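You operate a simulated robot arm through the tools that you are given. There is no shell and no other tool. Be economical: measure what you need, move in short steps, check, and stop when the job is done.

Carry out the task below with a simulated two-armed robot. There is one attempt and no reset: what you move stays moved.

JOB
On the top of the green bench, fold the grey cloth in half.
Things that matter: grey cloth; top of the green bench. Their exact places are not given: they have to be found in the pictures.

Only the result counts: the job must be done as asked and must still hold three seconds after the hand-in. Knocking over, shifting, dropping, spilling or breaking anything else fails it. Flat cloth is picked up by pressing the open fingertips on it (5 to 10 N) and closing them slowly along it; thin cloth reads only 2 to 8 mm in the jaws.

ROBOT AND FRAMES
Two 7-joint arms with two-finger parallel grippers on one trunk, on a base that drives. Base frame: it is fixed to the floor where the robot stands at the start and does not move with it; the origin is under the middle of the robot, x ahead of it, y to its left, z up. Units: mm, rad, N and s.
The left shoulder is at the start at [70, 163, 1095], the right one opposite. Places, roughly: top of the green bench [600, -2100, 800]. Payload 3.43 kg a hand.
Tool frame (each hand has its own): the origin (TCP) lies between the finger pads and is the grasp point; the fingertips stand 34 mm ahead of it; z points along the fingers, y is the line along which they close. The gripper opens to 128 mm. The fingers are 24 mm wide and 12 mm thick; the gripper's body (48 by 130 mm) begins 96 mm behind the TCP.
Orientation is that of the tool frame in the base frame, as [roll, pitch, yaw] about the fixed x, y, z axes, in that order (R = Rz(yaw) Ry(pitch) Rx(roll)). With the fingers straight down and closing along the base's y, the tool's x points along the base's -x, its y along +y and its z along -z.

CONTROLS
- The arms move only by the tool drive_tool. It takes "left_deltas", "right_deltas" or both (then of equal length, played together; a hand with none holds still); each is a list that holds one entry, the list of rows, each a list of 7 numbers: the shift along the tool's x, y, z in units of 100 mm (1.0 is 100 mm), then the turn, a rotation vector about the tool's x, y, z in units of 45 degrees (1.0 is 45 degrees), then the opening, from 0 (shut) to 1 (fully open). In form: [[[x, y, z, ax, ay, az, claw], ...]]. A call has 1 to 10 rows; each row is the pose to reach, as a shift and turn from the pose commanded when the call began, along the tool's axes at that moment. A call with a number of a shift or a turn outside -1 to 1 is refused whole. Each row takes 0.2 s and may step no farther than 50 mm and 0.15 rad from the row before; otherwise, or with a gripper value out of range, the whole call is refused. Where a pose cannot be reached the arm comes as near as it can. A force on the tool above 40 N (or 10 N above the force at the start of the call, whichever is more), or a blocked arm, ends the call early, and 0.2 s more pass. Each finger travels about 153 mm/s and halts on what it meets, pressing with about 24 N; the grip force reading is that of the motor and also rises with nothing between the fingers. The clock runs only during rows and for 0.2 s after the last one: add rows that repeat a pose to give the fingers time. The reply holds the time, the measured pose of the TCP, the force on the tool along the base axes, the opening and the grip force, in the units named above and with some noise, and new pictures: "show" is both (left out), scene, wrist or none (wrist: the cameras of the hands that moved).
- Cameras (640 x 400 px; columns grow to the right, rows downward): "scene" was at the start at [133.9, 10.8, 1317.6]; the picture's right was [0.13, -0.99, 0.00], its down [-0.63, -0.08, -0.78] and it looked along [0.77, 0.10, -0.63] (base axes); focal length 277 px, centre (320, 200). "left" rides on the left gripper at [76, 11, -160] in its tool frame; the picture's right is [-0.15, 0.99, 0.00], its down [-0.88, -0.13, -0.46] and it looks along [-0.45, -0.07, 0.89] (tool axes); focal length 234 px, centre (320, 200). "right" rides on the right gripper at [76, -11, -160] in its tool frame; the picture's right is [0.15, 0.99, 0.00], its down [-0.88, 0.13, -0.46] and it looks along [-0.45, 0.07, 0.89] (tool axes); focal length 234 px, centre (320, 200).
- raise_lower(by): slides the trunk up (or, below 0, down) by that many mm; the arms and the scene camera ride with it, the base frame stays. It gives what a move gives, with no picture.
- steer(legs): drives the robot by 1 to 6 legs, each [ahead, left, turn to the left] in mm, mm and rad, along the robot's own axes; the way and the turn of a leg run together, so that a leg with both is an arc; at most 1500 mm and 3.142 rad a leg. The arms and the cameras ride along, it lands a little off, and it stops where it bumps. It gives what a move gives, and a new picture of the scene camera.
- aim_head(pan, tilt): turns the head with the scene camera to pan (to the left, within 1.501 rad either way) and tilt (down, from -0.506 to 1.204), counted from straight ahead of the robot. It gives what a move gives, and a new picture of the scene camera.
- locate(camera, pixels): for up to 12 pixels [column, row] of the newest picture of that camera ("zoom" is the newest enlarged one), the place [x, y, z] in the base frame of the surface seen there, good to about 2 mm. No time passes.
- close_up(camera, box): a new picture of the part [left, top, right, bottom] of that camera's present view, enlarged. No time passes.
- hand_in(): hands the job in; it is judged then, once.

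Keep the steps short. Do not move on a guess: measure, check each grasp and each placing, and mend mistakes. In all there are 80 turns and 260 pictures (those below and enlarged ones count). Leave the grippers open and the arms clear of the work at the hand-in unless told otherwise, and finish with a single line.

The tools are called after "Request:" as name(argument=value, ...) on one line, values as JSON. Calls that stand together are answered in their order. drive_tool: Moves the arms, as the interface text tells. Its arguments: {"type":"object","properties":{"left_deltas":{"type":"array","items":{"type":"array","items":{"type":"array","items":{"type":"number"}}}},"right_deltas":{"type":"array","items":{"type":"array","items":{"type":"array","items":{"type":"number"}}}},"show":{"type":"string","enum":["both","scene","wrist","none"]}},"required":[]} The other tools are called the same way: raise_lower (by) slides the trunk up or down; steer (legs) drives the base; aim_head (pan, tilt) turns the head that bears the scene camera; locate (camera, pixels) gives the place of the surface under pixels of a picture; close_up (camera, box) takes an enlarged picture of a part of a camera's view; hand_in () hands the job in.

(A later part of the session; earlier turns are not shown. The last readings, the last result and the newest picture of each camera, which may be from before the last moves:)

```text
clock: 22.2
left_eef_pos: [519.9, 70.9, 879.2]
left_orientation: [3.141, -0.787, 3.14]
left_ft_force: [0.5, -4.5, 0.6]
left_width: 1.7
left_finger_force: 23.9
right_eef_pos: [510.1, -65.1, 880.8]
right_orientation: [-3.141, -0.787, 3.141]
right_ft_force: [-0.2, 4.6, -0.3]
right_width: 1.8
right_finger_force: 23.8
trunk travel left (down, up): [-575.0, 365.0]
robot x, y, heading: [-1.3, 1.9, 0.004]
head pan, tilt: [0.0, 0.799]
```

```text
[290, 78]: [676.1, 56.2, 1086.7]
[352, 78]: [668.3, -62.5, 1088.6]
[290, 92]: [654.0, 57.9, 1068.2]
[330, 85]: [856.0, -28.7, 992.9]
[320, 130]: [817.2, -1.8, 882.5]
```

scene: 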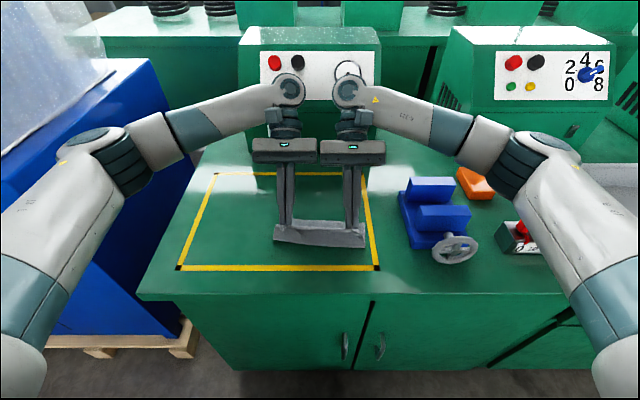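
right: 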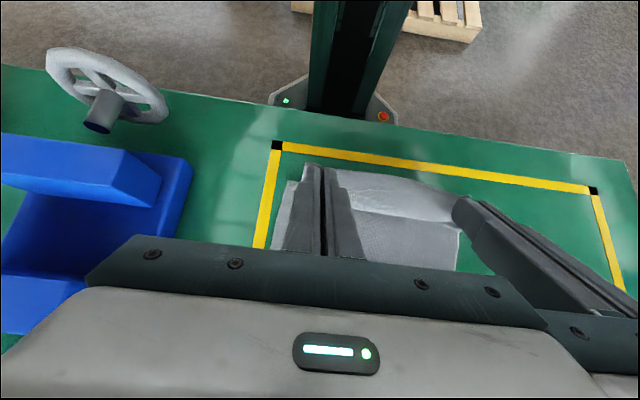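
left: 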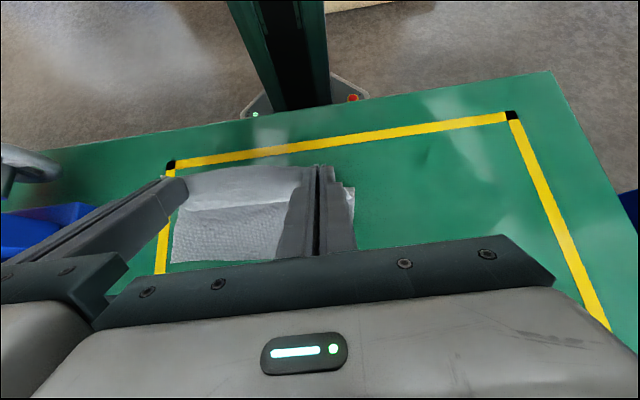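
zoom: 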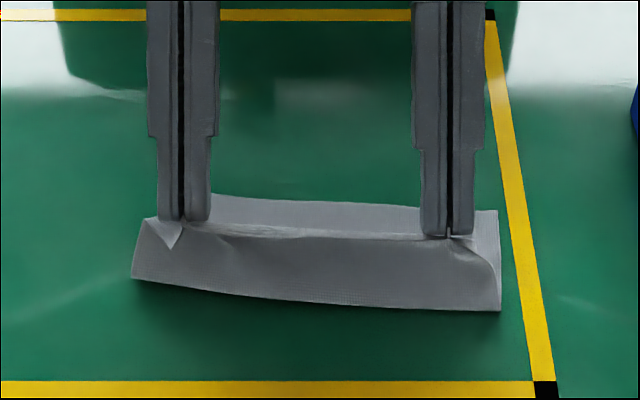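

The bottom far edge is at x≈552 (left 557, right 546) and the wrists clear the machine. I'll move forward and down toward tips at x≈541/531, just above the lower layer.

Request:
drive_tool(left_deltas=[[[-0.09, 0, -0.05, 0, 0.03, 0, 0], [-0.184, 0, -0.099, 0, 0.06, 0, 0], [-0.28, 0, -0.113, 0, 0.09, 0, 0], [-0.382, 0, -0.127, 0, 0.12, 0, 0], [-0.47, 0, -0.113, 0, 0.146, 0, 0], [-0.551, 0, -0.099, 0, 0.146, 0, 0], [-0.636, 0, -0.042, 0, 0.146, 0, 0], [-0.636, 0, -0.042, 0, 0.146, 0, 0]]], right_deltas=[[[-0.09, 0, -0.05, 0, 0.03, 0, 0], [-0.184, 0, -0.099, 0, 0.06, 0, 0], [-0.28, 0, -0.113, 0, 0.09, 0, 0], [-0.382, 0, -0.127, 0, 0.12, 0, 0], [-0.47, 0, -0.113, 0, 0.146, 0, 0], [-0.551, 0, -0.099, 0, 0.146, 0, 0], [-0.636, 0, -0.042, 0, 0.146, 0, 0], [-0.636, 0, -0.042, 0, 0.146, 0, 0]]])

Request:
close_up(camera="scene", box=[240, 170, 400, 270])

```text
clock: 24.0
left_eef_pos: [566.9, 71.5, 837.2]
left_orientation: [-3.141, -0.902, -3.141]
left_ft_force: [-0.8, -6.7, 0.2]
left_width: 1.8
left_finger_force: 23.9
right_eef_pos: [557.0, -65.4, 838.1]
right_orientation: [3.141, -0.9, 3.141]
right_ft_force: [0.4, 6.6, 0.3]
right_width: 2.0
right_finger_force: 24.3
trunk travel left (down, up): [-575.0, 365.0]
robot x, y, heading: [0.0, -0.1, 0.004]
head pan, tilt: [0.0, 0.799]
```

scene: 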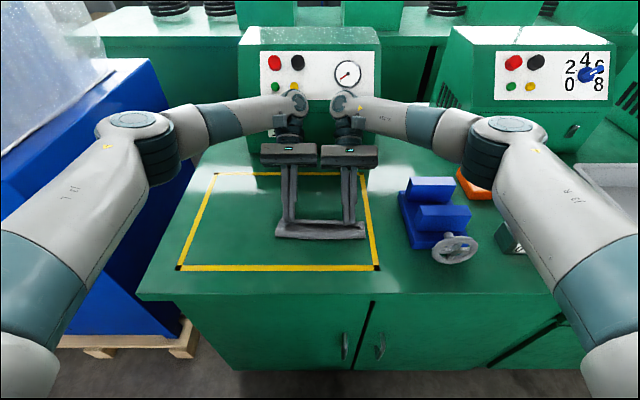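
right: 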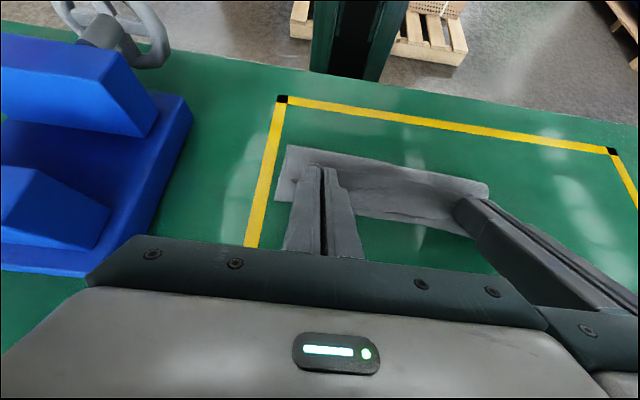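
left: 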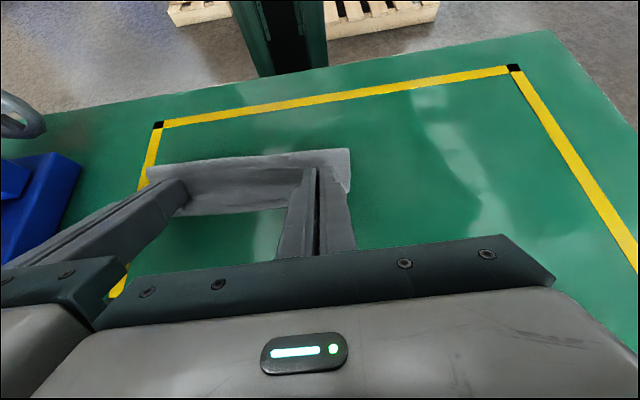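

```text
4.00 times, centred on (320, 220) of scene
```

zoom: 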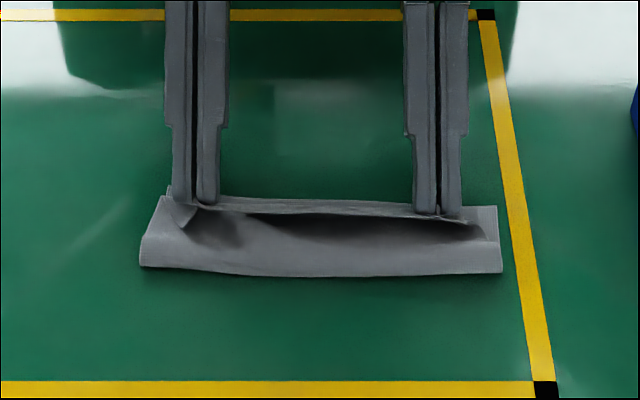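

Request:
locate(camera="zoom", pixels=[[143, 262], [320, 276], [498, 270], [320, 214], [320, 203], [250, 198], [490, 210], [320, 245], [165, 200]])

Request:
locate(camera="left", pixels=[[345, 150], [240, 156], [240, 178], [240, 208], [352, 188], [340, 165]])

Request:
locate(camera="right", pixels=[[290, 147], [285, 200], [380, 185], [400, 218]])

```text
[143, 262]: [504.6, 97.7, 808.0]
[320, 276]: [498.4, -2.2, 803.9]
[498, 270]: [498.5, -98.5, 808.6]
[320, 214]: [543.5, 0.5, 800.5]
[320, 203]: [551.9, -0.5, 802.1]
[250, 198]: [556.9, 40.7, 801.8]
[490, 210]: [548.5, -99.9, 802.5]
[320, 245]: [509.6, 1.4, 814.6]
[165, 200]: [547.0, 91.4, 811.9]
```

```text
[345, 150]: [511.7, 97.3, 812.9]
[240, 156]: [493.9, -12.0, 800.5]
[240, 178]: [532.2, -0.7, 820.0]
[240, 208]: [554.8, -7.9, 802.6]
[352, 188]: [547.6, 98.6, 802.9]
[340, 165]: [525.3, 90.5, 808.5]
```

```text
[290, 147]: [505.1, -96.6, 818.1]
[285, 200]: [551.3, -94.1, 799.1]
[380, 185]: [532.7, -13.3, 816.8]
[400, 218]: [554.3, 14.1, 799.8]
```

The far edge is unmoved at x≈552, but the fold has slid to ≈498, so the hands are about 20 mm too far forward. I'll draw them back about 17 mm and tilt further to 63°.

Request:
drive_tool(left_deltas=[[[0.01, 0, 0.05, 0, 0.085, 0, 0], [0.03, 0, 0.11, 0, 0.17, 0, 0], [0.046, 0, 0.164, 0, 0.255, 0, 0], [0.046, 0, 0.164, 0, 0.255, 0, 0], [0.046, 0, 0.164, 0, 0.255, 0, 0]]], right_deltas=[[[0.01, 0, 0.05, 0, 0.085, 0, 0], [0.03, 0, 0.11, 0, 0.17, 0, 0], [0.046, 0, 0.164, 0, 0.255, 0, 0], [0.046, 0, 0.164, 0, 0.255, 0, 0], [0.046, 0, 0.164, 0, 0.255, 0, 0]]], show="wrist")

Request:
close_up(camera="scene", box=[240, 170, 400, 270])

```text
clock: 25.2
left_eef_pos: [550.8, 71.0, 831.3]
left_orientation: [-3.141, -1.099, -3.139]
left_ft_force: [0.2, -5.1, 1.2]
left_width: 1.8
left_finger_force: 23.9
right_eef_pos: [541.4, -65.5, 831.5]
right_orientation: [-3.141, -1.098, -3.141]
right_ft_force: [1.7, 4.1, 1.4]
right_width: 1.9
right_finger_force: 23.7
trunk travel left (down, up): [-575.0, 365.0]
robot x, y, heading: [-0.3, 3.0, -0.001]
head pan, tilt: [0.0, 0.799]
```

right: 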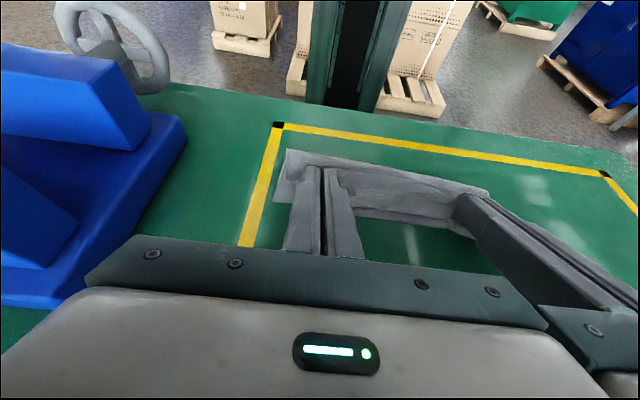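
left: 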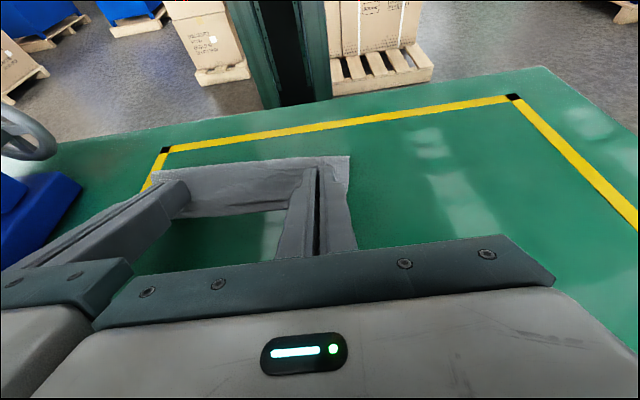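

```text
4.00 times, centred on (320, 220) of scene
```

zoom: 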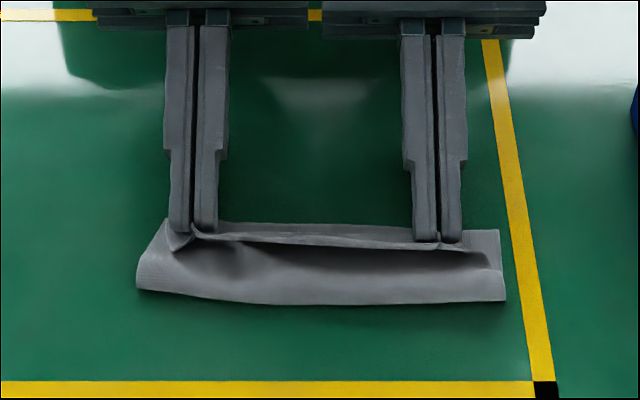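

I'll look closer at the shape of the folded cloth before deciding how to lay it.

Request:
close_up(camera="scene", box=[272, 220, 336, 260])

Request:
locate(camera="zoom", pixels=[[480, 235], [480, 180], [480, 150], [480, 130], [480, 100], [480, 80], [480, 60], [480, 45], [480, 30], [350, 25]])

Request:
close_up(camera="left", box=[160, 130, 360, 255])

```text
10.00 times, centred on (304, 240) of scene
```

zoom: 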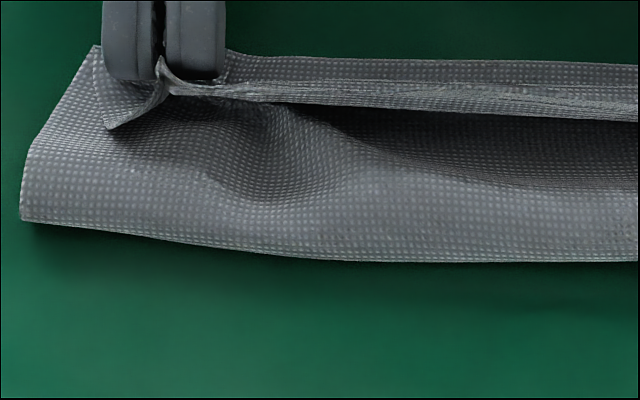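

```text
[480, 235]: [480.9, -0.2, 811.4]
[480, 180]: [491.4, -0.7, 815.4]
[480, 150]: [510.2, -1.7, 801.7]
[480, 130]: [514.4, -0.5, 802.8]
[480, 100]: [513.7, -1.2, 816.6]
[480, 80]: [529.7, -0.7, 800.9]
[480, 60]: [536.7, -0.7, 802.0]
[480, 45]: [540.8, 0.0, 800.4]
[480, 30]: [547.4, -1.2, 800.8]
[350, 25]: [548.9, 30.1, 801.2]
```

```text
3.20 times, centred on (260, 192) of left
```

zoom: 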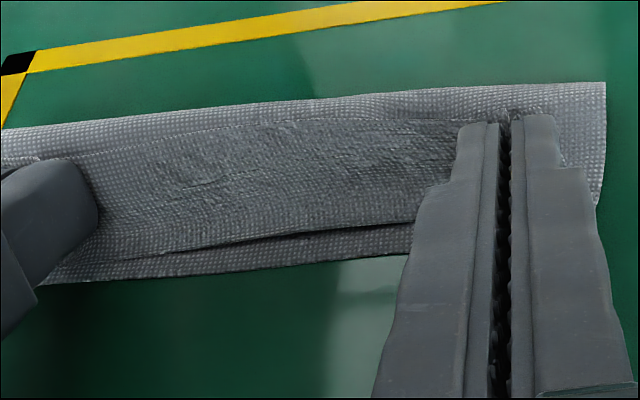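

The strip in the middle still turns back, with its free edge at x≈513. I'll lift and retreat to the earlier good position (fold ≈475, bottom ≈77 mm), let the sheet lean forward over the fingers, and withdraw along them. First, wrist clearance in the current pose.

Request:
drive_tool(left_deltas=[[[0.1, 0, -0.03, 0, 0, 0, 0], [0.2, 0, -0.06, 0, 0, 0, 0], [0.3, 0, -0.09, 0, 0, 0, 0], [0.3, 0, -0.09, 0, 0, 0, 0]]], right_deltas=[[[0.1, 0, -0.03, 0, 0, 0, 0], [0.2, 0, -0.06, 0, 0, 0, 0], [0.3, 0, -0.09, 0, 0, 0, 0], [0.3, 0, -0.09, 0, 0, 0, 0]]], show="both")

Request:
close_up(camera="scene", box=[240, 190, 368, 270])

```text
clock: 26.2
left_eef_pos: [546.1, 69.5, 862.9]
left_orientation: [3.14, -1.101, 3.141]
left_ft_force: [1.2, -3.6, 0.7]
left_width: 1.6
left_finger_force: 23.5
right_eef_pos: [538.1, -66.5, 863.0]
right_orientation: [-3.141, -1.103, 3.14]
right_ft_force: [0.2, 3.1, -0.2]
right_width: 1.7
right_finger_force: 24.3
trunk travel left (down, up): [-575.0, 365.0]
robot x, y, heading: [-0.2, 0.5, 0.002]
head pan, tilt: [0.0, 0.799]
```

scene: 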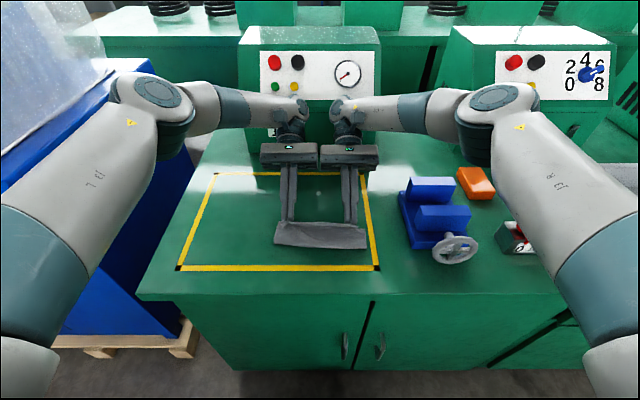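
right: 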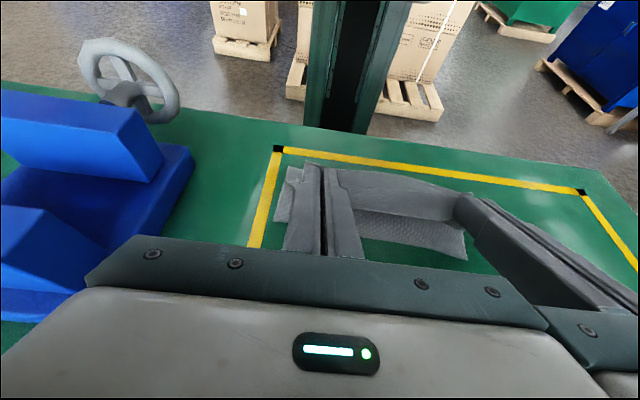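
left: 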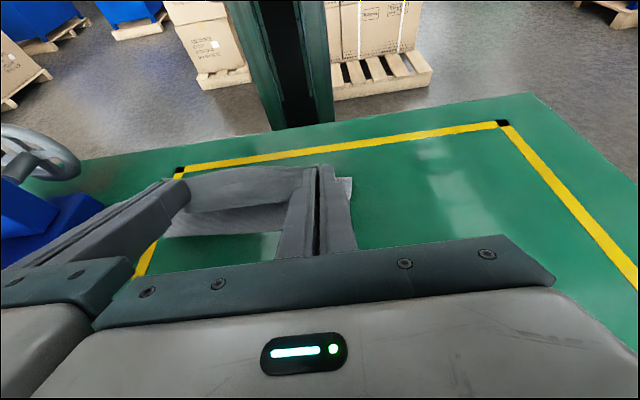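

```text
5.00 times, centred on (304, 230) of scene
```

zoom: 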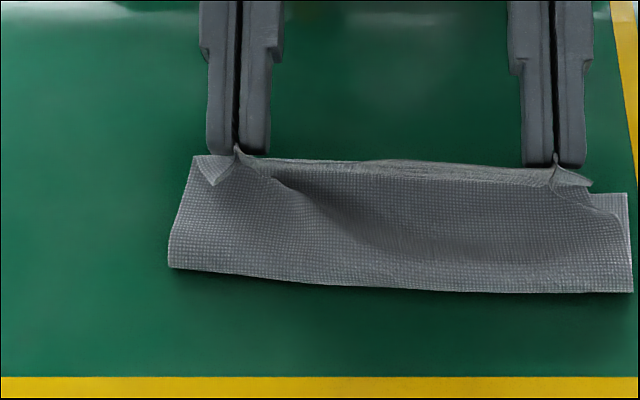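

Request:
locate(camera="zoom", pixels=[[172, 262], [400, 288], [630, 290], [400, 178], [400, 163], [400, 240], [625, 197], [400, 210]])

Request:
locate(camera="left", pixels=[[230, 169], [230, 205], [230, 230], [348, 180], [230, 190]])

Request:
locate(camera="scene", pixels=[[301, 101], [341, 101], [297, 118], [245, 95], [310, 90], [250, 60], [250, 40], [300, 50]])

```text
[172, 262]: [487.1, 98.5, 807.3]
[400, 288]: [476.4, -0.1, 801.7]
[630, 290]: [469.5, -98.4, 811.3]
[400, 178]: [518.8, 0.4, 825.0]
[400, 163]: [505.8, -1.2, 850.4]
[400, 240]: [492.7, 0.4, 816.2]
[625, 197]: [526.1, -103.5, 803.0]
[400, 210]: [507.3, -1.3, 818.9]
```

```text
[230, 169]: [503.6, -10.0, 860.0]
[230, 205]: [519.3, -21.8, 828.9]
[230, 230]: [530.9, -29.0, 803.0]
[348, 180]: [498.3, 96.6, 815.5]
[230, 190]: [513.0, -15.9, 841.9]
```

```text
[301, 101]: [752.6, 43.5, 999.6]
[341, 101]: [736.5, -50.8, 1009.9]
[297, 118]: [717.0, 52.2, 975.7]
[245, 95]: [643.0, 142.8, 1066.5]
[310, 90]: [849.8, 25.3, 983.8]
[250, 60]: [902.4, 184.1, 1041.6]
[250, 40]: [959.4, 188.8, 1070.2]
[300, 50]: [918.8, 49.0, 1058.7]
```

Bottom layer is about 55 mm now (fold 476, far edge 531), and the strip stands nearly upright. I'll move back about 22 mm at height so the fold rolls back, and tilt further to 72°.

Request:
drive_tool(left_deltas=[[[0.01, 0, 0.07, 0, 0.065, 0, 0], [0.02, 0, 0.14, 0, 0.13, 0, 0], [0.029, 0, 0.21, 0, 0.19, 0, 0], [0.029, 0, 0.21, 0, 0.19, 0, 0], [0.029, 0, 0.21, 0, 0.19, 0, 0]]], right_deltas=[[[0.01, 0, 0.07, 0, 0.065, 0, 0], [0.02, 0, 0.14, 0, 0.13, 0, 0], [0.029, 0, 0.21, 0, 0.19, 0, 0], [0.029, 0, 0.21, 0, 0.19, 0, 0], [0.029, 0, 0.21, 0, 0.19, 0, 0]]], show="wrist")

Request:
locate(camera="left", pixels=[[230, 169], [230, 190], [230, 205], [230, 230], [348, 180]])

Request:
close_up(camera="scene", box=[240, 190, 400, 290])

```text
clock: 27.4
left_eef_pos: [513.7, 72.8, 854.3]
left_orientation: [-3.138, -1.245, 3.141]
left_ft_force: [0.2, -6.7, 0.2]
left_width: 1.6
left_finger_force: 24.3
left hand out of reach, approached as far as the arm can: row 2, 3, 4, 5
right_eef_pos: [518.3, -64.6, 855.3]
right_orientation: [3.141, -1.248, 3.14]
right_ft_force: [-0.3, 6.6, 0.1]
right_width: 1.8
right_finger_force: 24.2
trunk travel left (down, up): [-575.0, 365.0]
robot x, y, heading: [3.6, 1.7, -0.001]
head pan, tilt: [0.0, 0.799]
```

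right: 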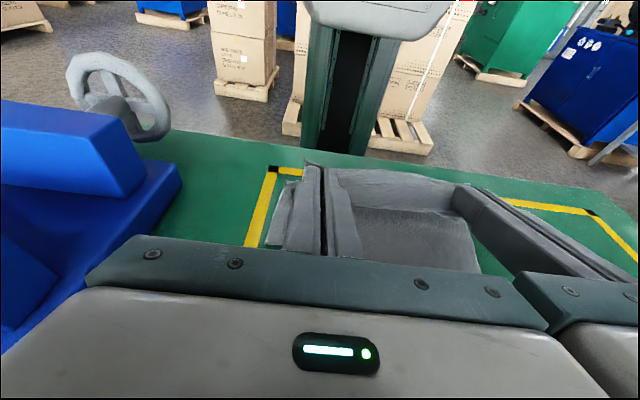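
left: 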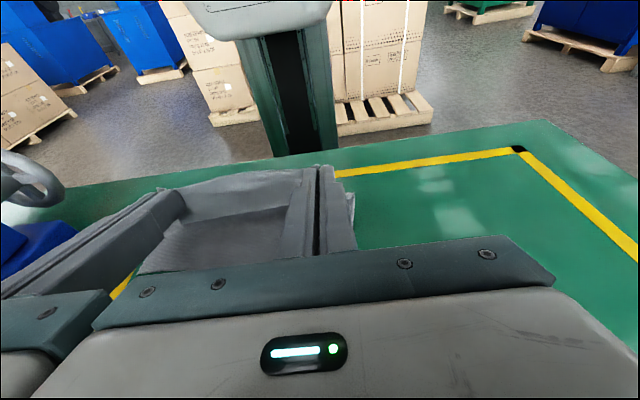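

```text
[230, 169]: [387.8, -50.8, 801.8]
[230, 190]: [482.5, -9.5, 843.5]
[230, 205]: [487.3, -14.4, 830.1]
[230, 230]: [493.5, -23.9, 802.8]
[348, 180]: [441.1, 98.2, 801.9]
```

```text
4.00 times, centred on (320, 240) of scene
```

zoom: 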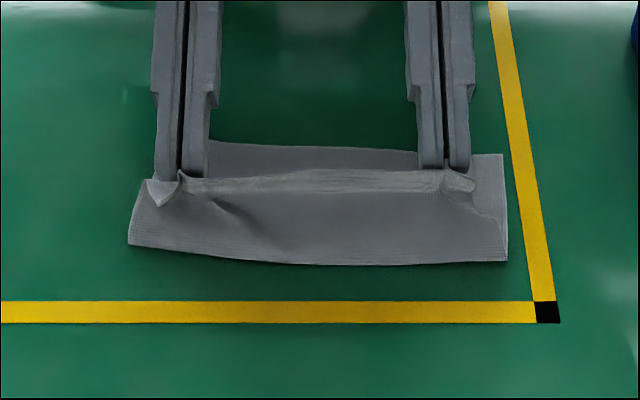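

The left arm met its reach limit and sits about 12 mm short. I'll measure the cloth now.

Request:
locate(camera="zoom", pixels=[[132, 240], [320, 262], [504, 258], [320, 172], [320, 190], [320, 149], [230, 144], [400, 150], [495, 158], [320, 225]])

Request:
aim_head(pan=0.0, tilt=0.75)

```text
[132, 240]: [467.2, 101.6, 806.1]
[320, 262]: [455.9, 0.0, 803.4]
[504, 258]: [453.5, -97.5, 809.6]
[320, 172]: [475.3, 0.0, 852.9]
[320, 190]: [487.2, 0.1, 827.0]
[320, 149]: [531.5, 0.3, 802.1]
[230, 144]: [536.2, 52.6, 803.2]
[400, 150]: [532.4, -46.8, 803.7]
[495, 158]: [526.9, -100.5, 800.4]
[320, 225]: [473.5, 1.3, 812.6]
```

```text
clock: 28.1
left_eef_pos: [512.8, 72.0, 853.9]
left_orientation: [-3.139, -1.245, -3.141]
left_ft_force: [0.0, -6.1, -0.1]
left_width: 1.6
left_finger_force: 24.0
right_eef_pos: [516.7, -64.7, 855.4]
right_orientation: [3.141, -1.25, -3.14]
right_ft_force: [-0.4, 7.2, 0.4]
right_width: 1.7
right_finger_force: 23.8
trunk travel left (down, up): [-575.0, 365.0]
robot x, y, heading: [-0.3, 0.8, 0.001]
head pan, tilt: [0.0, 0.75]
```

scene: 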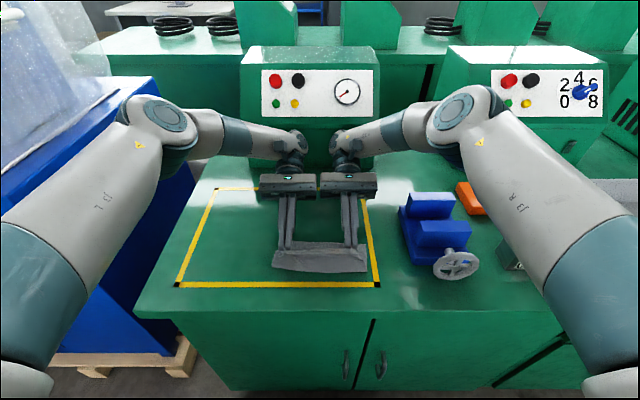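

Now the fold is right: fold x≈456, far edge 531.5 (75 mm bottom, about 82 mm top), with the strip upright. I'll lower about 10 mm and check.

Request:
drive_tool(left_deltas=[[[-0.035, 0, 0, 0, 0, 0, 0], [-0.07, 0, 0, 0, 0, 0, 0], [-0.104, 0, 0, 0, 0, 0, 0], [-0.104, 0, 0, 0, 0, 0, 0]]], right_deltas=[[[-0.035, 0, 0, 0, 0, 0, 0], [-0.07, 0, 0, 0, 0, 0, 0], [-0.104, 0, 0, 0, 0, 0, 0], [-0.104, 0, 0, 0, 0, 0, 0]]], show="scene")

Request:
close_up(camera="scene", box=[240, 210, 400, 310])

```text
clock: 29.1
left_eef_pos: [514.1, 73.5, 842.8]
left_orientation: [-3.137, -1.247, 3.141]
left_ft_force: [0.1, -8.1, -0.2]
left_width: 1.8
left_finger_force: 24.1
right_eef_pos: [519.3, -65.8, 845.7]
right_orientation: [3.141, -1.249, -3.141]
right_ft_force: [0.0, 6.5, 0.1]
right_width: 1.7
right_finger_force: 24.2
trunk travel left (down, up): [-575.0, 365.0]
robot x, y, heading: [-0.8, -0.9, -0.001]
head pan, tilt: [0.0, 0.75]
```

scene: 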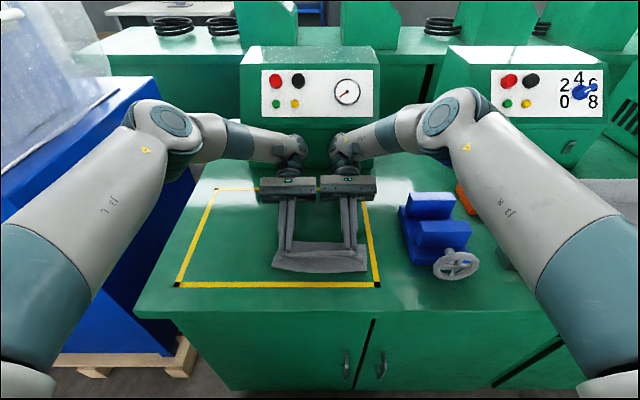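

```text
4.00 times, centred on (320, 260) of scene
```

zoom: 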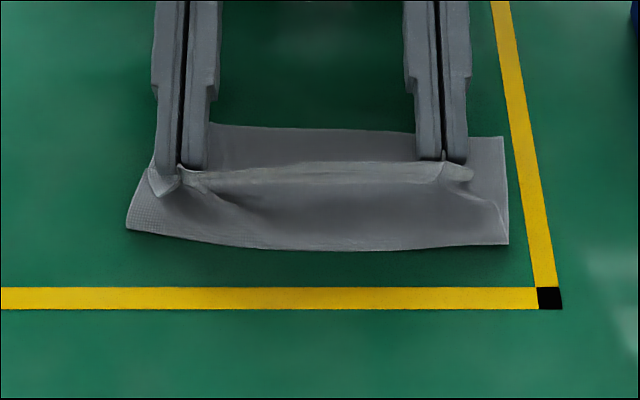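

Now I'll open both jaws slowly to about 30 mm without moving.

Request:
drive_tool(left_deltas=[[[0, 0, 0, 0, 0, 0, 0.05], [0, 0, 0, 0, 0, 0, 0.1], [0, 0, 0, 0, 0, 0, 0.15], [0, 0, 0, 0, 0, 0, 0.2], [0, 0, 0, 0, 0, 0, 0.25], [0, 0, 0, 0, 0, 0, 0.25]]], right_deltas=[[[0, 0, 0, 0, 0, 0, 0.05], [0, 0, 0, 0, 0, 0, 0.1], [0, 0, 0, 0, 0, 0, 0.15], [0, 0, 0, 0, 0, 0, 0.2], [0, 0, 0, 0, 0, 0, 0.25], [0, 0, 0, 0, 0, 0, 0.25]]], show="wrist")

Request:
close_up(camera="scene", box=[240, 210, 400, 310])

```text
clock: 30.4
left_eef_pos: [515.0, 73.8, 843.4]
left_orientation: [-3.141, -1.247, -3.14]
left_ft_force: [-0.5, 0.6, 0.1]
left_width: 32.1
left_finger_force: 0.1
right_eef_pos: [519.2, -64.0, 845.5]
right_orientation: [3.141, -1.247, -3.14]
right_ft_force: [1.2, -0.2, -0.2]
right_width: 32.3
right_finger_force: 0.1
trunk travel left (down, up): [-575.0, 365.0]
robot x, y, heading: [-3.1, -0.8, 0.002]
head pan, tilt: [0.0, 0.75]
```

right: 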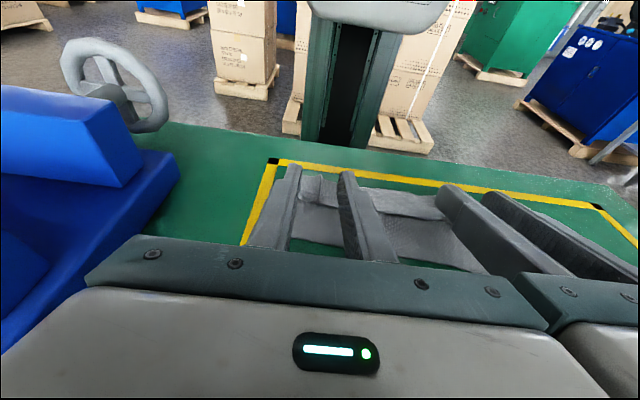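
left: 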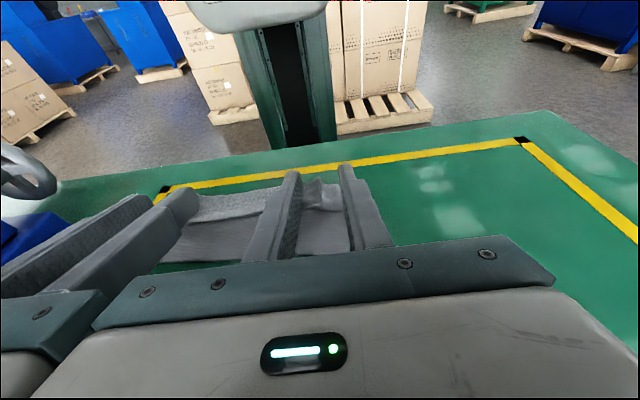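

```text
4.00 times, centred on (320, 260) of scene
```

zoom: 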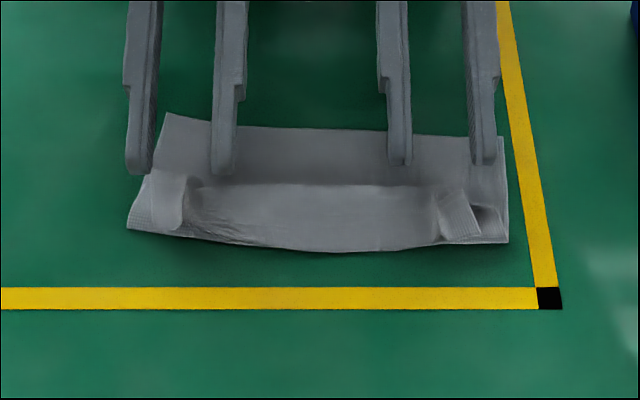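

Released: the strip lies turned back near the fold. I'll raise the hands clear and bring them upright, then sweep the strip forward. First, up and rotating back.

Request:
drive_tool(left_deltas=[[[-0.3, 0, -0.1, 0, -0.15, 0, 0.25], [-0.6, 0, -0.2, 0, -0.3, 0, 0.25], [-0.8, 0, -0.3, 0, -0.45, 0, 0.25], [-0.9, 0, -0.3, 0, -0.6, 0, 0.25], [-1.0, 0, -0.3, 0, -0.75, 0, 0.25], [-1.0, 0, -0.3, 0, -0.9, 0, 0.25], [-1.0, 0, -0.3, 0, -1.0, 0, 0.25], [-1.0, 0, -0.3, 0, -1.0, 0, 0.25]]], right_deltas=[[[-0.3, 0, -0.1, 0, -0.15, 0, 0.25], [-0.6, 0, -0.2, 0, -0.3, 0, 0.25], [-0.8, 0, -0.3, 0, -0.45, 0, 0.25], [-0.9, 0, -0.3, 0, -0.6, 0, 0.25], [-1.0, 0, -0.3, 0, -0.75, 0, 0.25], [-1.0, 0, -0.3, 0, -0.9, 0, 0.25], [-1.0, 0, -0.3, 0, -1.0, 0, 0.25], [-1.0, 0, -0.3, 0, -1.0, 0, 0.25]]], show="scene")

Request:
close_up(camera="scene", box=[256, 220, 384, 300])

```text
clock: 30.9
left_eef_pos: [533.6, 71.7, 827.0]
left_orientation: [-3.126, -1.148, 3.12]
left_ft_force: [-2.5, -0.7, 12.3]
left_width: 31.8
left_finger_force: 0.1
right_eef_pos: [535.6, -65.3, 826.6]
right_orientation: [3.133, -1.144, -3.131]
right_ft_force: [-2.3, -1.5, 8.7]
right_width: 32.2
right_finger_force: 0.3
trunk travel left (down, up): [-575.0, 365.0]
robot x, y, heading: [-2.8, -1.2, 0.004]
head pan, tilt: [0.0, 0.75]
stopped in row 2 (left hand): the force on the tool passed its limit (the readings are from after the stop); the commanded pose is now the measured one
```

scene: 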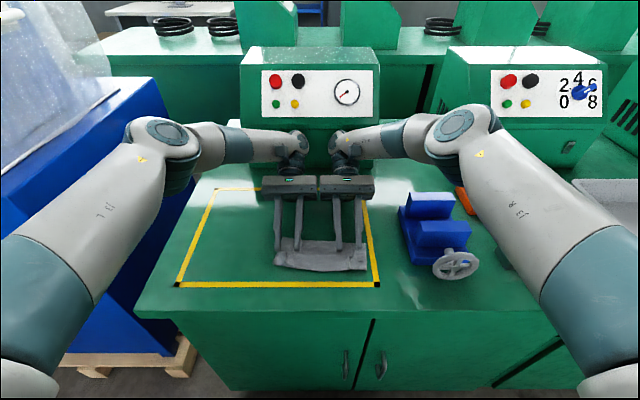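

```text
5.00 times, centred on (320, 260) of scene
```

zoom: 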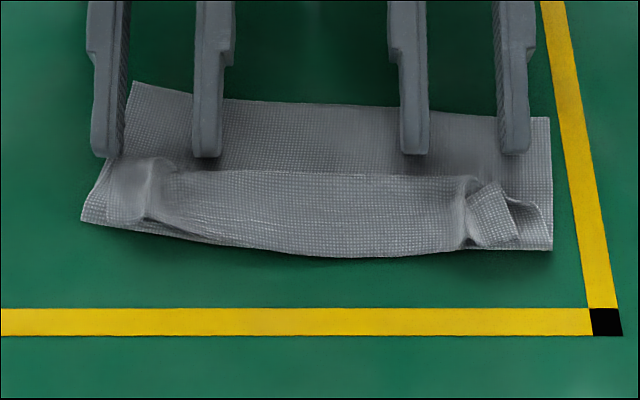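

I had the sign reversed and pressed the bench lightly (12 N); the cloth is undisturbed. Now I'll really move up (+tool x), then rotate upright.

Request:
drive_tool(left_deltas=[[[0.18, 0, -0.08, 0, 0, 0, 0.25], [0.36, 0, -0.16, 0, 0, 0, 0.25], [0.55, 0, -0.24, 0, -0.18, 0, 0.25], [0.75, 0, -0.3, 0, -0.36, 0, 0.25], [0.91, 0, -0.35, 0, -0.54, 0, 0.25], [0.98, 0, -0.35, 0, -0.72, 0, 0.25], [0.98, 0, -0.35, 0, -0.9, 0, 0.25], [0.98, 0, -0.35, 0, -1.0, 0, 0.25], [0.98, 0, -0.35, 0, -1.0, 0, 0.25]]], right_deltas=[[[0.18, 0, -0.08, 0, 0, 0, 0.25], [0.36, 0, -0.16, 0, 0, 0, 0.25], [0.55, 0, -0.24, 0, -0.18, 0, 0.25], [0.75, 0, -0.3, 0, -0.36, 0, 0.25], [0.91, 0, -0.35, 0, -0.54, 0, 0.25], [0.98, 0, -0.35, 0, -0.72, 0, 0.25], [0.98, 0, -0.35, 0, -0.9, 0, 0.25], [0.98, 0, -0.35, 0, -1.0, 0, 0.25], [0.98, 0, -0.35, 0, -1.0, 0, 0.25]]], show="scene")

Request:
close_up(camera="scene", box=[256, 220, 384, 300])

```text
clock: 32.9
left_eef_pos: [525.7, 72.2, 929.3]
left_orientation: [-3.134, -0.357, 3.134]
left_ft_force: [-0.1, -0.3, -0.9]
left_width: 31.9
left_finger_force: 0.0
right_eef_pos: [527.3, -64.8, 928.1]
right_orientation: [3.137, -0.356, -3.136]
right_ft_force: [0.1, -0.6, 0.0]
right_width: 31.8
right_finger_force: 0.0
trunk travel left (down, up): [-575.0, 365.0]
robot x, y, heading: [-0.1, 0.9, -0.001]
head pan, tilt: [0.0, 0.75]
```

scene: 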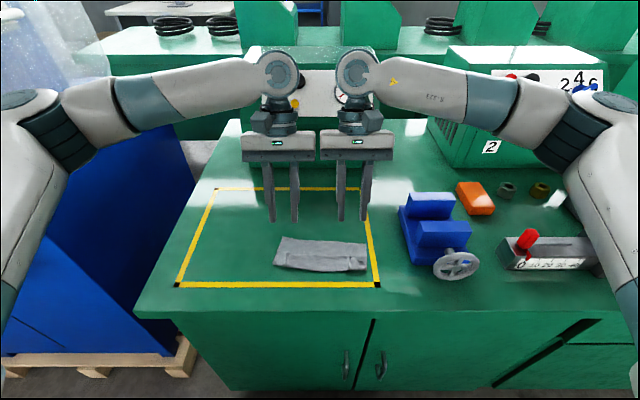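

```text
5.00 times, centred on (320, 260) of scene
```

zoom: 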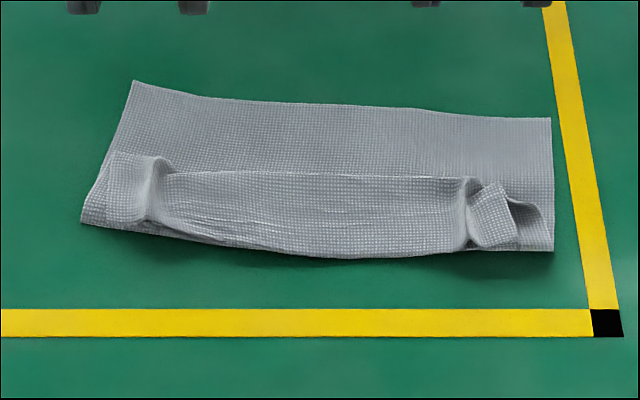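

Now clear view. I'll measure the crease (row ~172), free edge and folds.

Request:
locate(camera="zoom", pixels=[[300, 102], [300, 172], [300, 200], [300, 230], [300, 250], [130, 155], [120, 215], [150, 180], [465, 183], [490, 190], [520, 235], [550, 245]])

Request:
close_up(camera="scene", box=[268, 236, 332, 276])

Request:
close_up(camera="scene", box=[320, 236, 384, 276])

```text
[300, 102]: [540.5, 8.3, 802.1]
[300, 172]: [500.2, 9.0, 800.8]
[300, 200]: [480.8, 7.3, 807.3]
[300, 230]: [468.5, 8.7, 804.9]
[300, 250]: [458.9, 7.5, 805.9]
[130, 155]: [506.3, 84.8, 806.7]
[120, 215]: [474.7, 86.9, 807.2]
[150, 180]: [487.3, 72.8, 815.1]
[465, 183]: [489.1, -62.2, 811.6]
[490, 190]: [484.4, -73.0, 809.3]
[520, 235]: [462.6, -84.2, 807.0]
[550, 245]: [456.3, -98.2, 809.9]
```

```text
10.00 times, centred on (300, 256) of scene
```

zoom: 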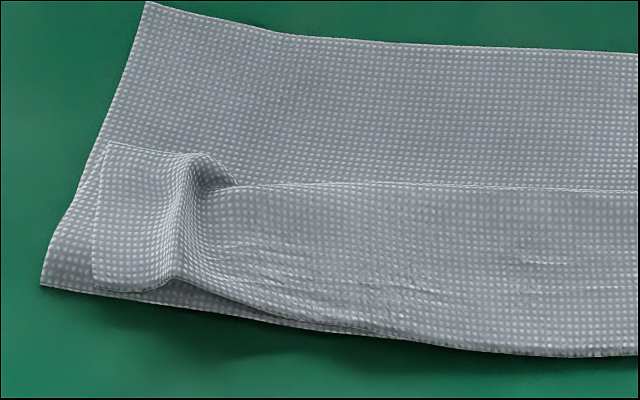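

```text
10.00 times, centred on (352, 256) of scene
```

zoom: 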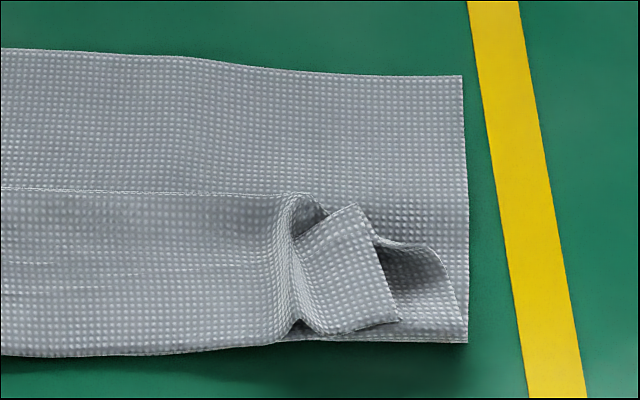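

The strip (~38 mm) turned back as an S: fold ≈458, crease ≈500, free edge ≈465. I'll undo it by gripping the ridges left at y≈73 and y≈-63, unfolding, then regripping with only a few mm of edge in the jaws. First, move over the ridges with the hands vertical.

Request:
drive_tool(left_deltas=[[[0.03, 0, 0.15, 0, -0.15, 0, 0.25], [0.06, 0, 0.3, 0, -0.3, 0, 0.25], [0.09, 0, 0.5, 0, -0.455, 0, 0.25], [0.12, 0, 0.7, 0, -0.455, 0, 0.25], [0.133, 0, 0.85, 0, -0.455, 0, 0.25], [0.133, 0, 0.85, 0, -0.455, 0, 0.25]]], right_deltas=[[[0.03, 0, 0.15, 0, -0.15, 0, 0.25], [0.06, 0, 0.3, 0, -0.3, 0, 0.25], [0.1, 0, 0.5, 0, -0.455, 0, 0.25], [0.15, 0.01, 0.7, 0, -0.455, 0, 0.25], [0.193, 0.02, 0.85, 0, -0.455, 0, 0.25], [0.193, 0.02, 0.85, 0, -0.455, 0, 0.25]]], show="wrist")

Request:
close_up(camera="scene", box=[256, 220, 384, 300])

```text
clock: 34.3
left_eef_pos: [482.8, 73.3, 855.2]
left_orientation: [-3.136, 0.0, 3.136]
left_ft_force: [-0.5, 0.1, -0.9]
left_width: 32.2
left_finger_force: 0.0
right_eef_pos: [480.8, -61.4, 855.3]
right_orientation: [3.137, 0.002, -3.139]
right_ft_force: [-0.8, 1.0, -0.2]
right_width: 31.9
right_finger_force: 0.0
trunk travel left (down, up): [-575.0, 365.0]
robot x, y, heading: [1.2, -4.3, -0.001]
head pan, tilt: [0.0, 0.75]
```

right: 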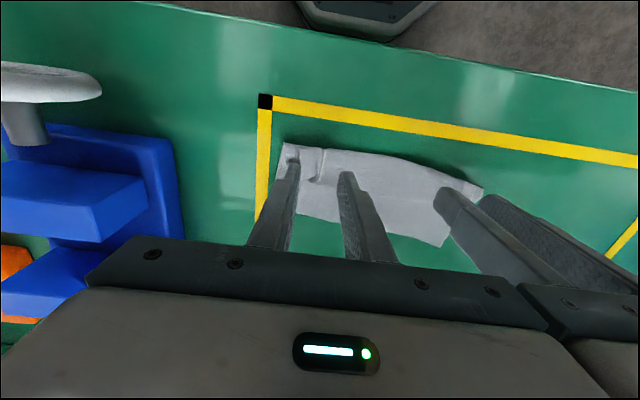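
left: 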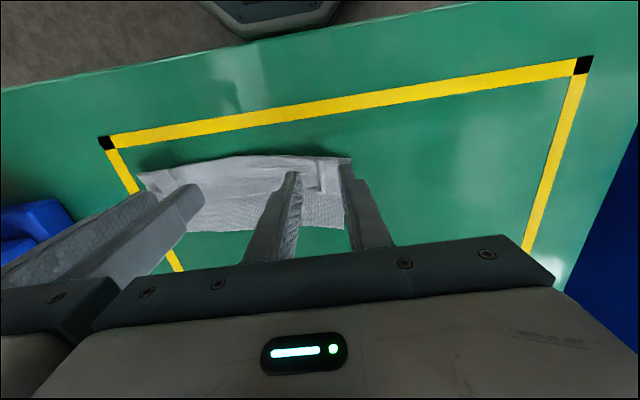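

```text
5.00 times, centred on (320, 260) of scene
```

zoom: 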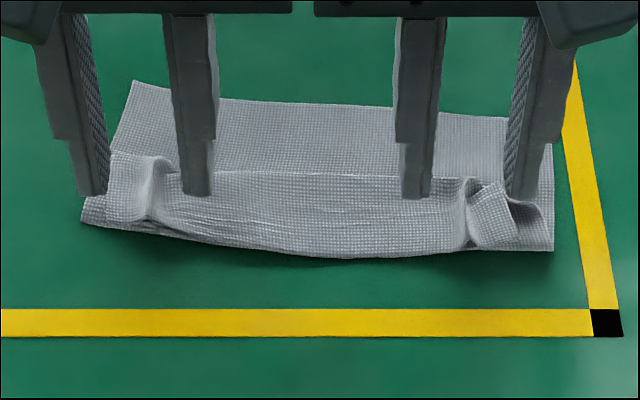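

The ridges sit between the fingers. Going down 14 mm, then reading the force.

Request:
drive_tool(left_deltas=[[[0, 0, 0.07, 0, 0, 0, 0.25], [0, 0, 0.12, 0, 0, 0, 0.25], [0, 0, 0.145, 0, 0, 0, 0.25], [0, 0, 0.145, 0, 0, 0, 0.25]]], right_deltas=[[[0, 0, 0.07, 0, 0, 0, 0.25], [0, 0, 0.12, 0, 0, 0, 0.25], [0, 0, 0.145, 0, 0, 0, 0.25], [0, 0, 0.145, 0, 0, 0, 0.25]]], show="none")

```text
clock: 35.3
left_eef_pos: [481.9, 72.2, 839.9]
left_orientation: [-3.137, -0.002, 3.137]
left_ft_force: [-0.2, -0.2, 1.6]
left_width: 32.1
left_finger_force: 0.0
right_eef_pos: [479.7, -62.5, 841.4]
right_orientation: [3.138, 0.004, -3.139]
right_ft_force: [0.1, -0.5, 0.0]
right_width: 32.1
right_finger_force: 0.0
trunk travel left (down, up): [-575.0, 365.0]
robot x, y, heading: [-1.0, 0.3, -0.001]
head pan, tilt: [0.0, 0.75]
```

Light contact. I'll close slowly on the ridges (right 1.5 mm lower).

Request:
drive_tool(left_deltas=[[[0, 0, 0.005, 0, 0, 0, 0.22], [0, 0, 0.005, 0, 0, 0, 0.18], [0, 0, 0.005, 0, 0, 0, 0.14], [0, 0, 0.005, 0, 0, 0, 0.1], [0, 0, 0.005, 0, 0, 0, 0.06], [0, 0, 0.005, 0, 0, 0, 0.02], [0, 0, 0.005, 0, 0, 0, 0], [0, 0, 0.005, 0, 0, 0, 0]]], right_deltas=[[[0, 0, 0.015, 0, 0, 0, 0.22], [0, 0, 0.015, 0, 0, 0, 0.18], [0, 0, 0.015, 0, 0, 0, 0.14], [0, 0, 0.015, 0, 0, 0, 0.1], [0, 0, 0.015, 0, 0, 0, 0.06], [0, 0, 0.015, 0, 0, 0, 0.02], [0, 0, 0.015, 0, 0, 0, 0], [0, 0, 0.015, 0, 0, 0, 0]]], show="none")

Request:
close_up(camera="scene", box=[256, 220, 384, 300])

```text
clock: 37.1
left_eef_pos: [482.3, 71.6, 838.6]
left_orientation: [-3.136, -0.002, 3.137]
left_ft_force: [0.0, -0.6, -0.5]
left_width: 2.2
left_finger_force: 24.0
right_eef_pos: [478.7, -61.4, 841.2]
right_orientation: [3.138, 0.0, -3.138]
right_ft_force: [0.6, -0.1, 0.5]
right_width: 0.0
right_finger_force: 24.2
trunk travel left (down, up): [-575.0, 365.0]
robot x, y, heading: [-2.1, -0.7, -0.0]
head pan, tilt: [0.0, 0.75]
```

```text
5.00 times, centred on (320, 260) of scene
```

zoom: 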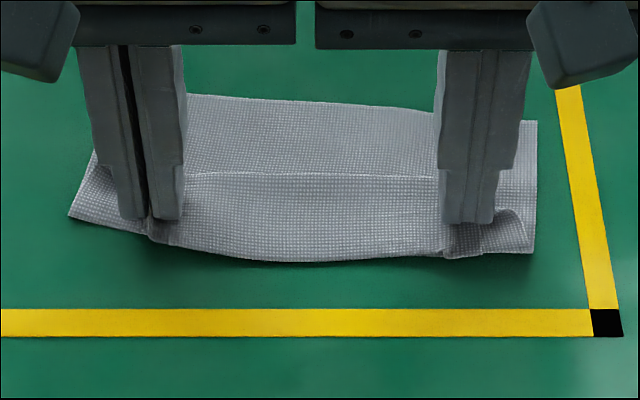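

Left holds (2.2 mm); right closed empty. I'll reopen the right and press lower.

Request:
drive_tool(right_deltas=[[[0, 0, -0.05, 0, 0, 0, 0.1], [0, 0, -0.05, 0, 0, 0, 0.2], [0, 0, -0.03, 0, 0, 0, 0.28], [0, 0, 0.01, 0, 0, 0, 0.28], [0, 0, 0.03, 0, 0, 0, 0.28], [0, 0, 0.03, 0, 0, 0, 0.28]]], show="none")

Request:
close_up(camera="scene", box=[304, 220, 384, 270])

```text
clock: 38.5
left_eef_pos: [482.9, 72.4, 838.0]
left_orientation: [-3.135, -0.003, 3.137]
left_ft_force: [0.6, 0.5, -0.5]
left_width: 2.1
left_finger_force: 24.4
right_eef_pos: [478.4, -63.0, 836.5]
right_orientation: [3.138, -0.001, -3.138]
right_ft_force: [0.4, -0.5, 0.5]
right_width: 35.9
right_finger_force: 0.0
trunk travel left (down, up): [-575.0, 365.0]
robot x, y, heading: [-0.6, -0.9, -0.002]
head pan, tilt: [0.0, 0.75]
```

```text
8.00 times, centred on (344, 245) of scene
```

zoom: 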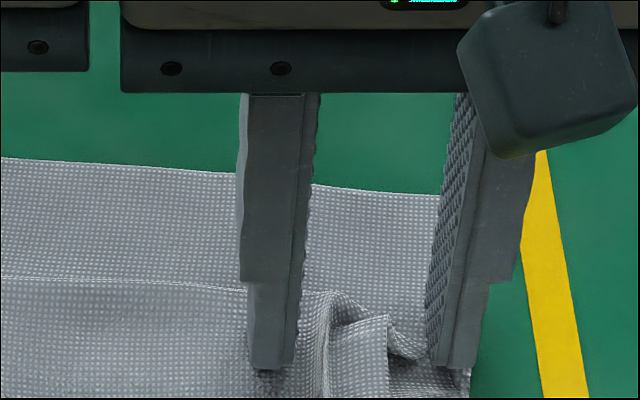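

The right fingers straddle the ridge with the tips low. Closing slowly.

Request:
drive_tool(right_deltas=[[[0, 0, 0.01, 0, 0, 0, 0.25], [0, 0, 0.01, 0, 0, 0, 0.21], [0, 0, 0.01, 0, 0, 0, 0.17], [0, 0, 0.01, 0, 0, 0, 0.13], [0, 0, 0.01, 0, 0, 0, 0.09], [0, 0, 0.01, 0, 0, 0, 0.05], [0, 0, 0.01, 0, 0, 0, 0.01], [0, 0, 0.01, 0, 0, 0, 0], [0, 0, 0.01, 0, 0, 0, 0]]], show="none")

Request:
close_up(camera="scene", box=[256, 220, 384, 300])

```text
clock: 40.5
left_eef_pos: [481.4, 71.9, 838.2]
left_orientation: [-3.134, -0.002, 3.136]
left_ft_force: [0.0, -2.6, -0.2]
left_width: 1.7
left_finger_force: 24.5
right_eef_pos: [477.9, -63.3, 836.8]
right_orientation: [3.138, 0.003, -3.139]
right_ft_force: [0.9, 3.5, 7.2]
right_width: 1.8
right_finger_force: 23.4
trunk travel left (down, up): [-575.0, 365.0]
robot x, y, heading: [-4.0, 0.2, -0.002]
head pan, tilt: [0.0, 0.75]
```

```text
5.00 times, centred on (320, 260) of scene
```

zoom: 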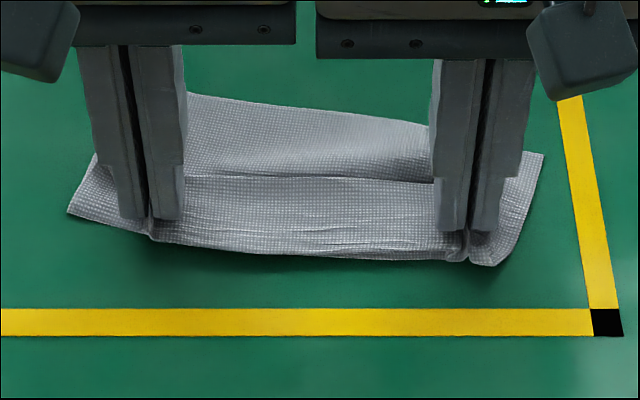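

Both read about 1.8 mm. I'll lift 60 mm and look at which layers came along.

Request:
drive_tool(left_deltas=[[[0.0, 0, -0.1, 0, 0, 0, 0], [0, 0, -0.25, 0, 0, 0, 0], [0, 0, -0.4, 0, 0, 0, 0], [0, 0, -0.6, 0, 0, 0, 0], [0, 0, -0.6, 0, 0, 0, 0]]], right_deltas=[[[0.0, 0, -0.1, 0, 0, 0, 0], [0, 0, -0.25, 0, 0, 0, 0], [0, 0, -0.4, 0, 0, 0, 0], [0, 0, -0.6, 0, 0, 0, 0], [0, 0, -0.6, 0, 0, 0, 0]]], show="wrist")

Request:
close_up(camera="scene", box=[240, 190, 400, 290])

```text
clock: 41.7
left_eef_pos: [480.4, 73.6, 898.7]
left_orientation: [-3.135, -0.001, 3.137]
left_ft_force: [0.2, -0.6, -0.8]
left_width: 2.1
left_finger_force: 24.4
right_eef_pos: [480.0, -63.9, 894.1]
right_orientation: [3.138, 0.0, -3.138]
right_ft_force: [0.7, 1.5, 0.2]
right_width: 1.8
right_finger_force: 23.3
trunk travel left (down, up): [-575.0, 365.0]
robot x, y, heading: [-0.7, 1.3, 0.002]
head pan, tilt: [0.0, 0.75]
```

right: 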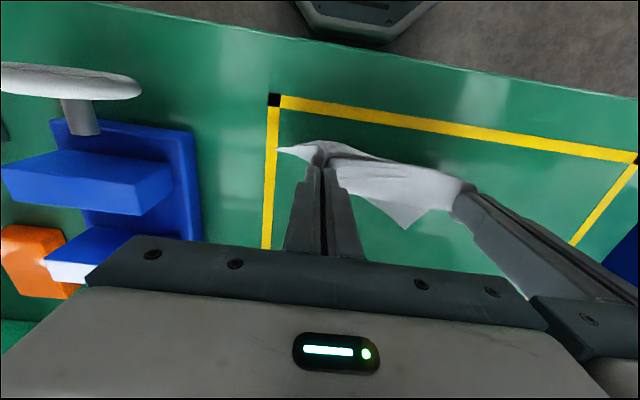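
left: 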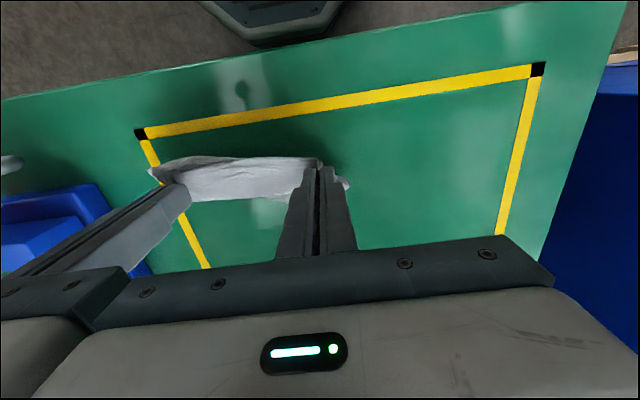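

```text
4.00 times, centred on (320, 240) of scene
```

zoom: 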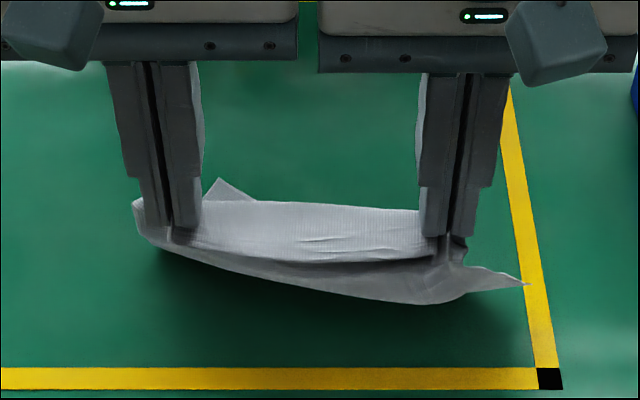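

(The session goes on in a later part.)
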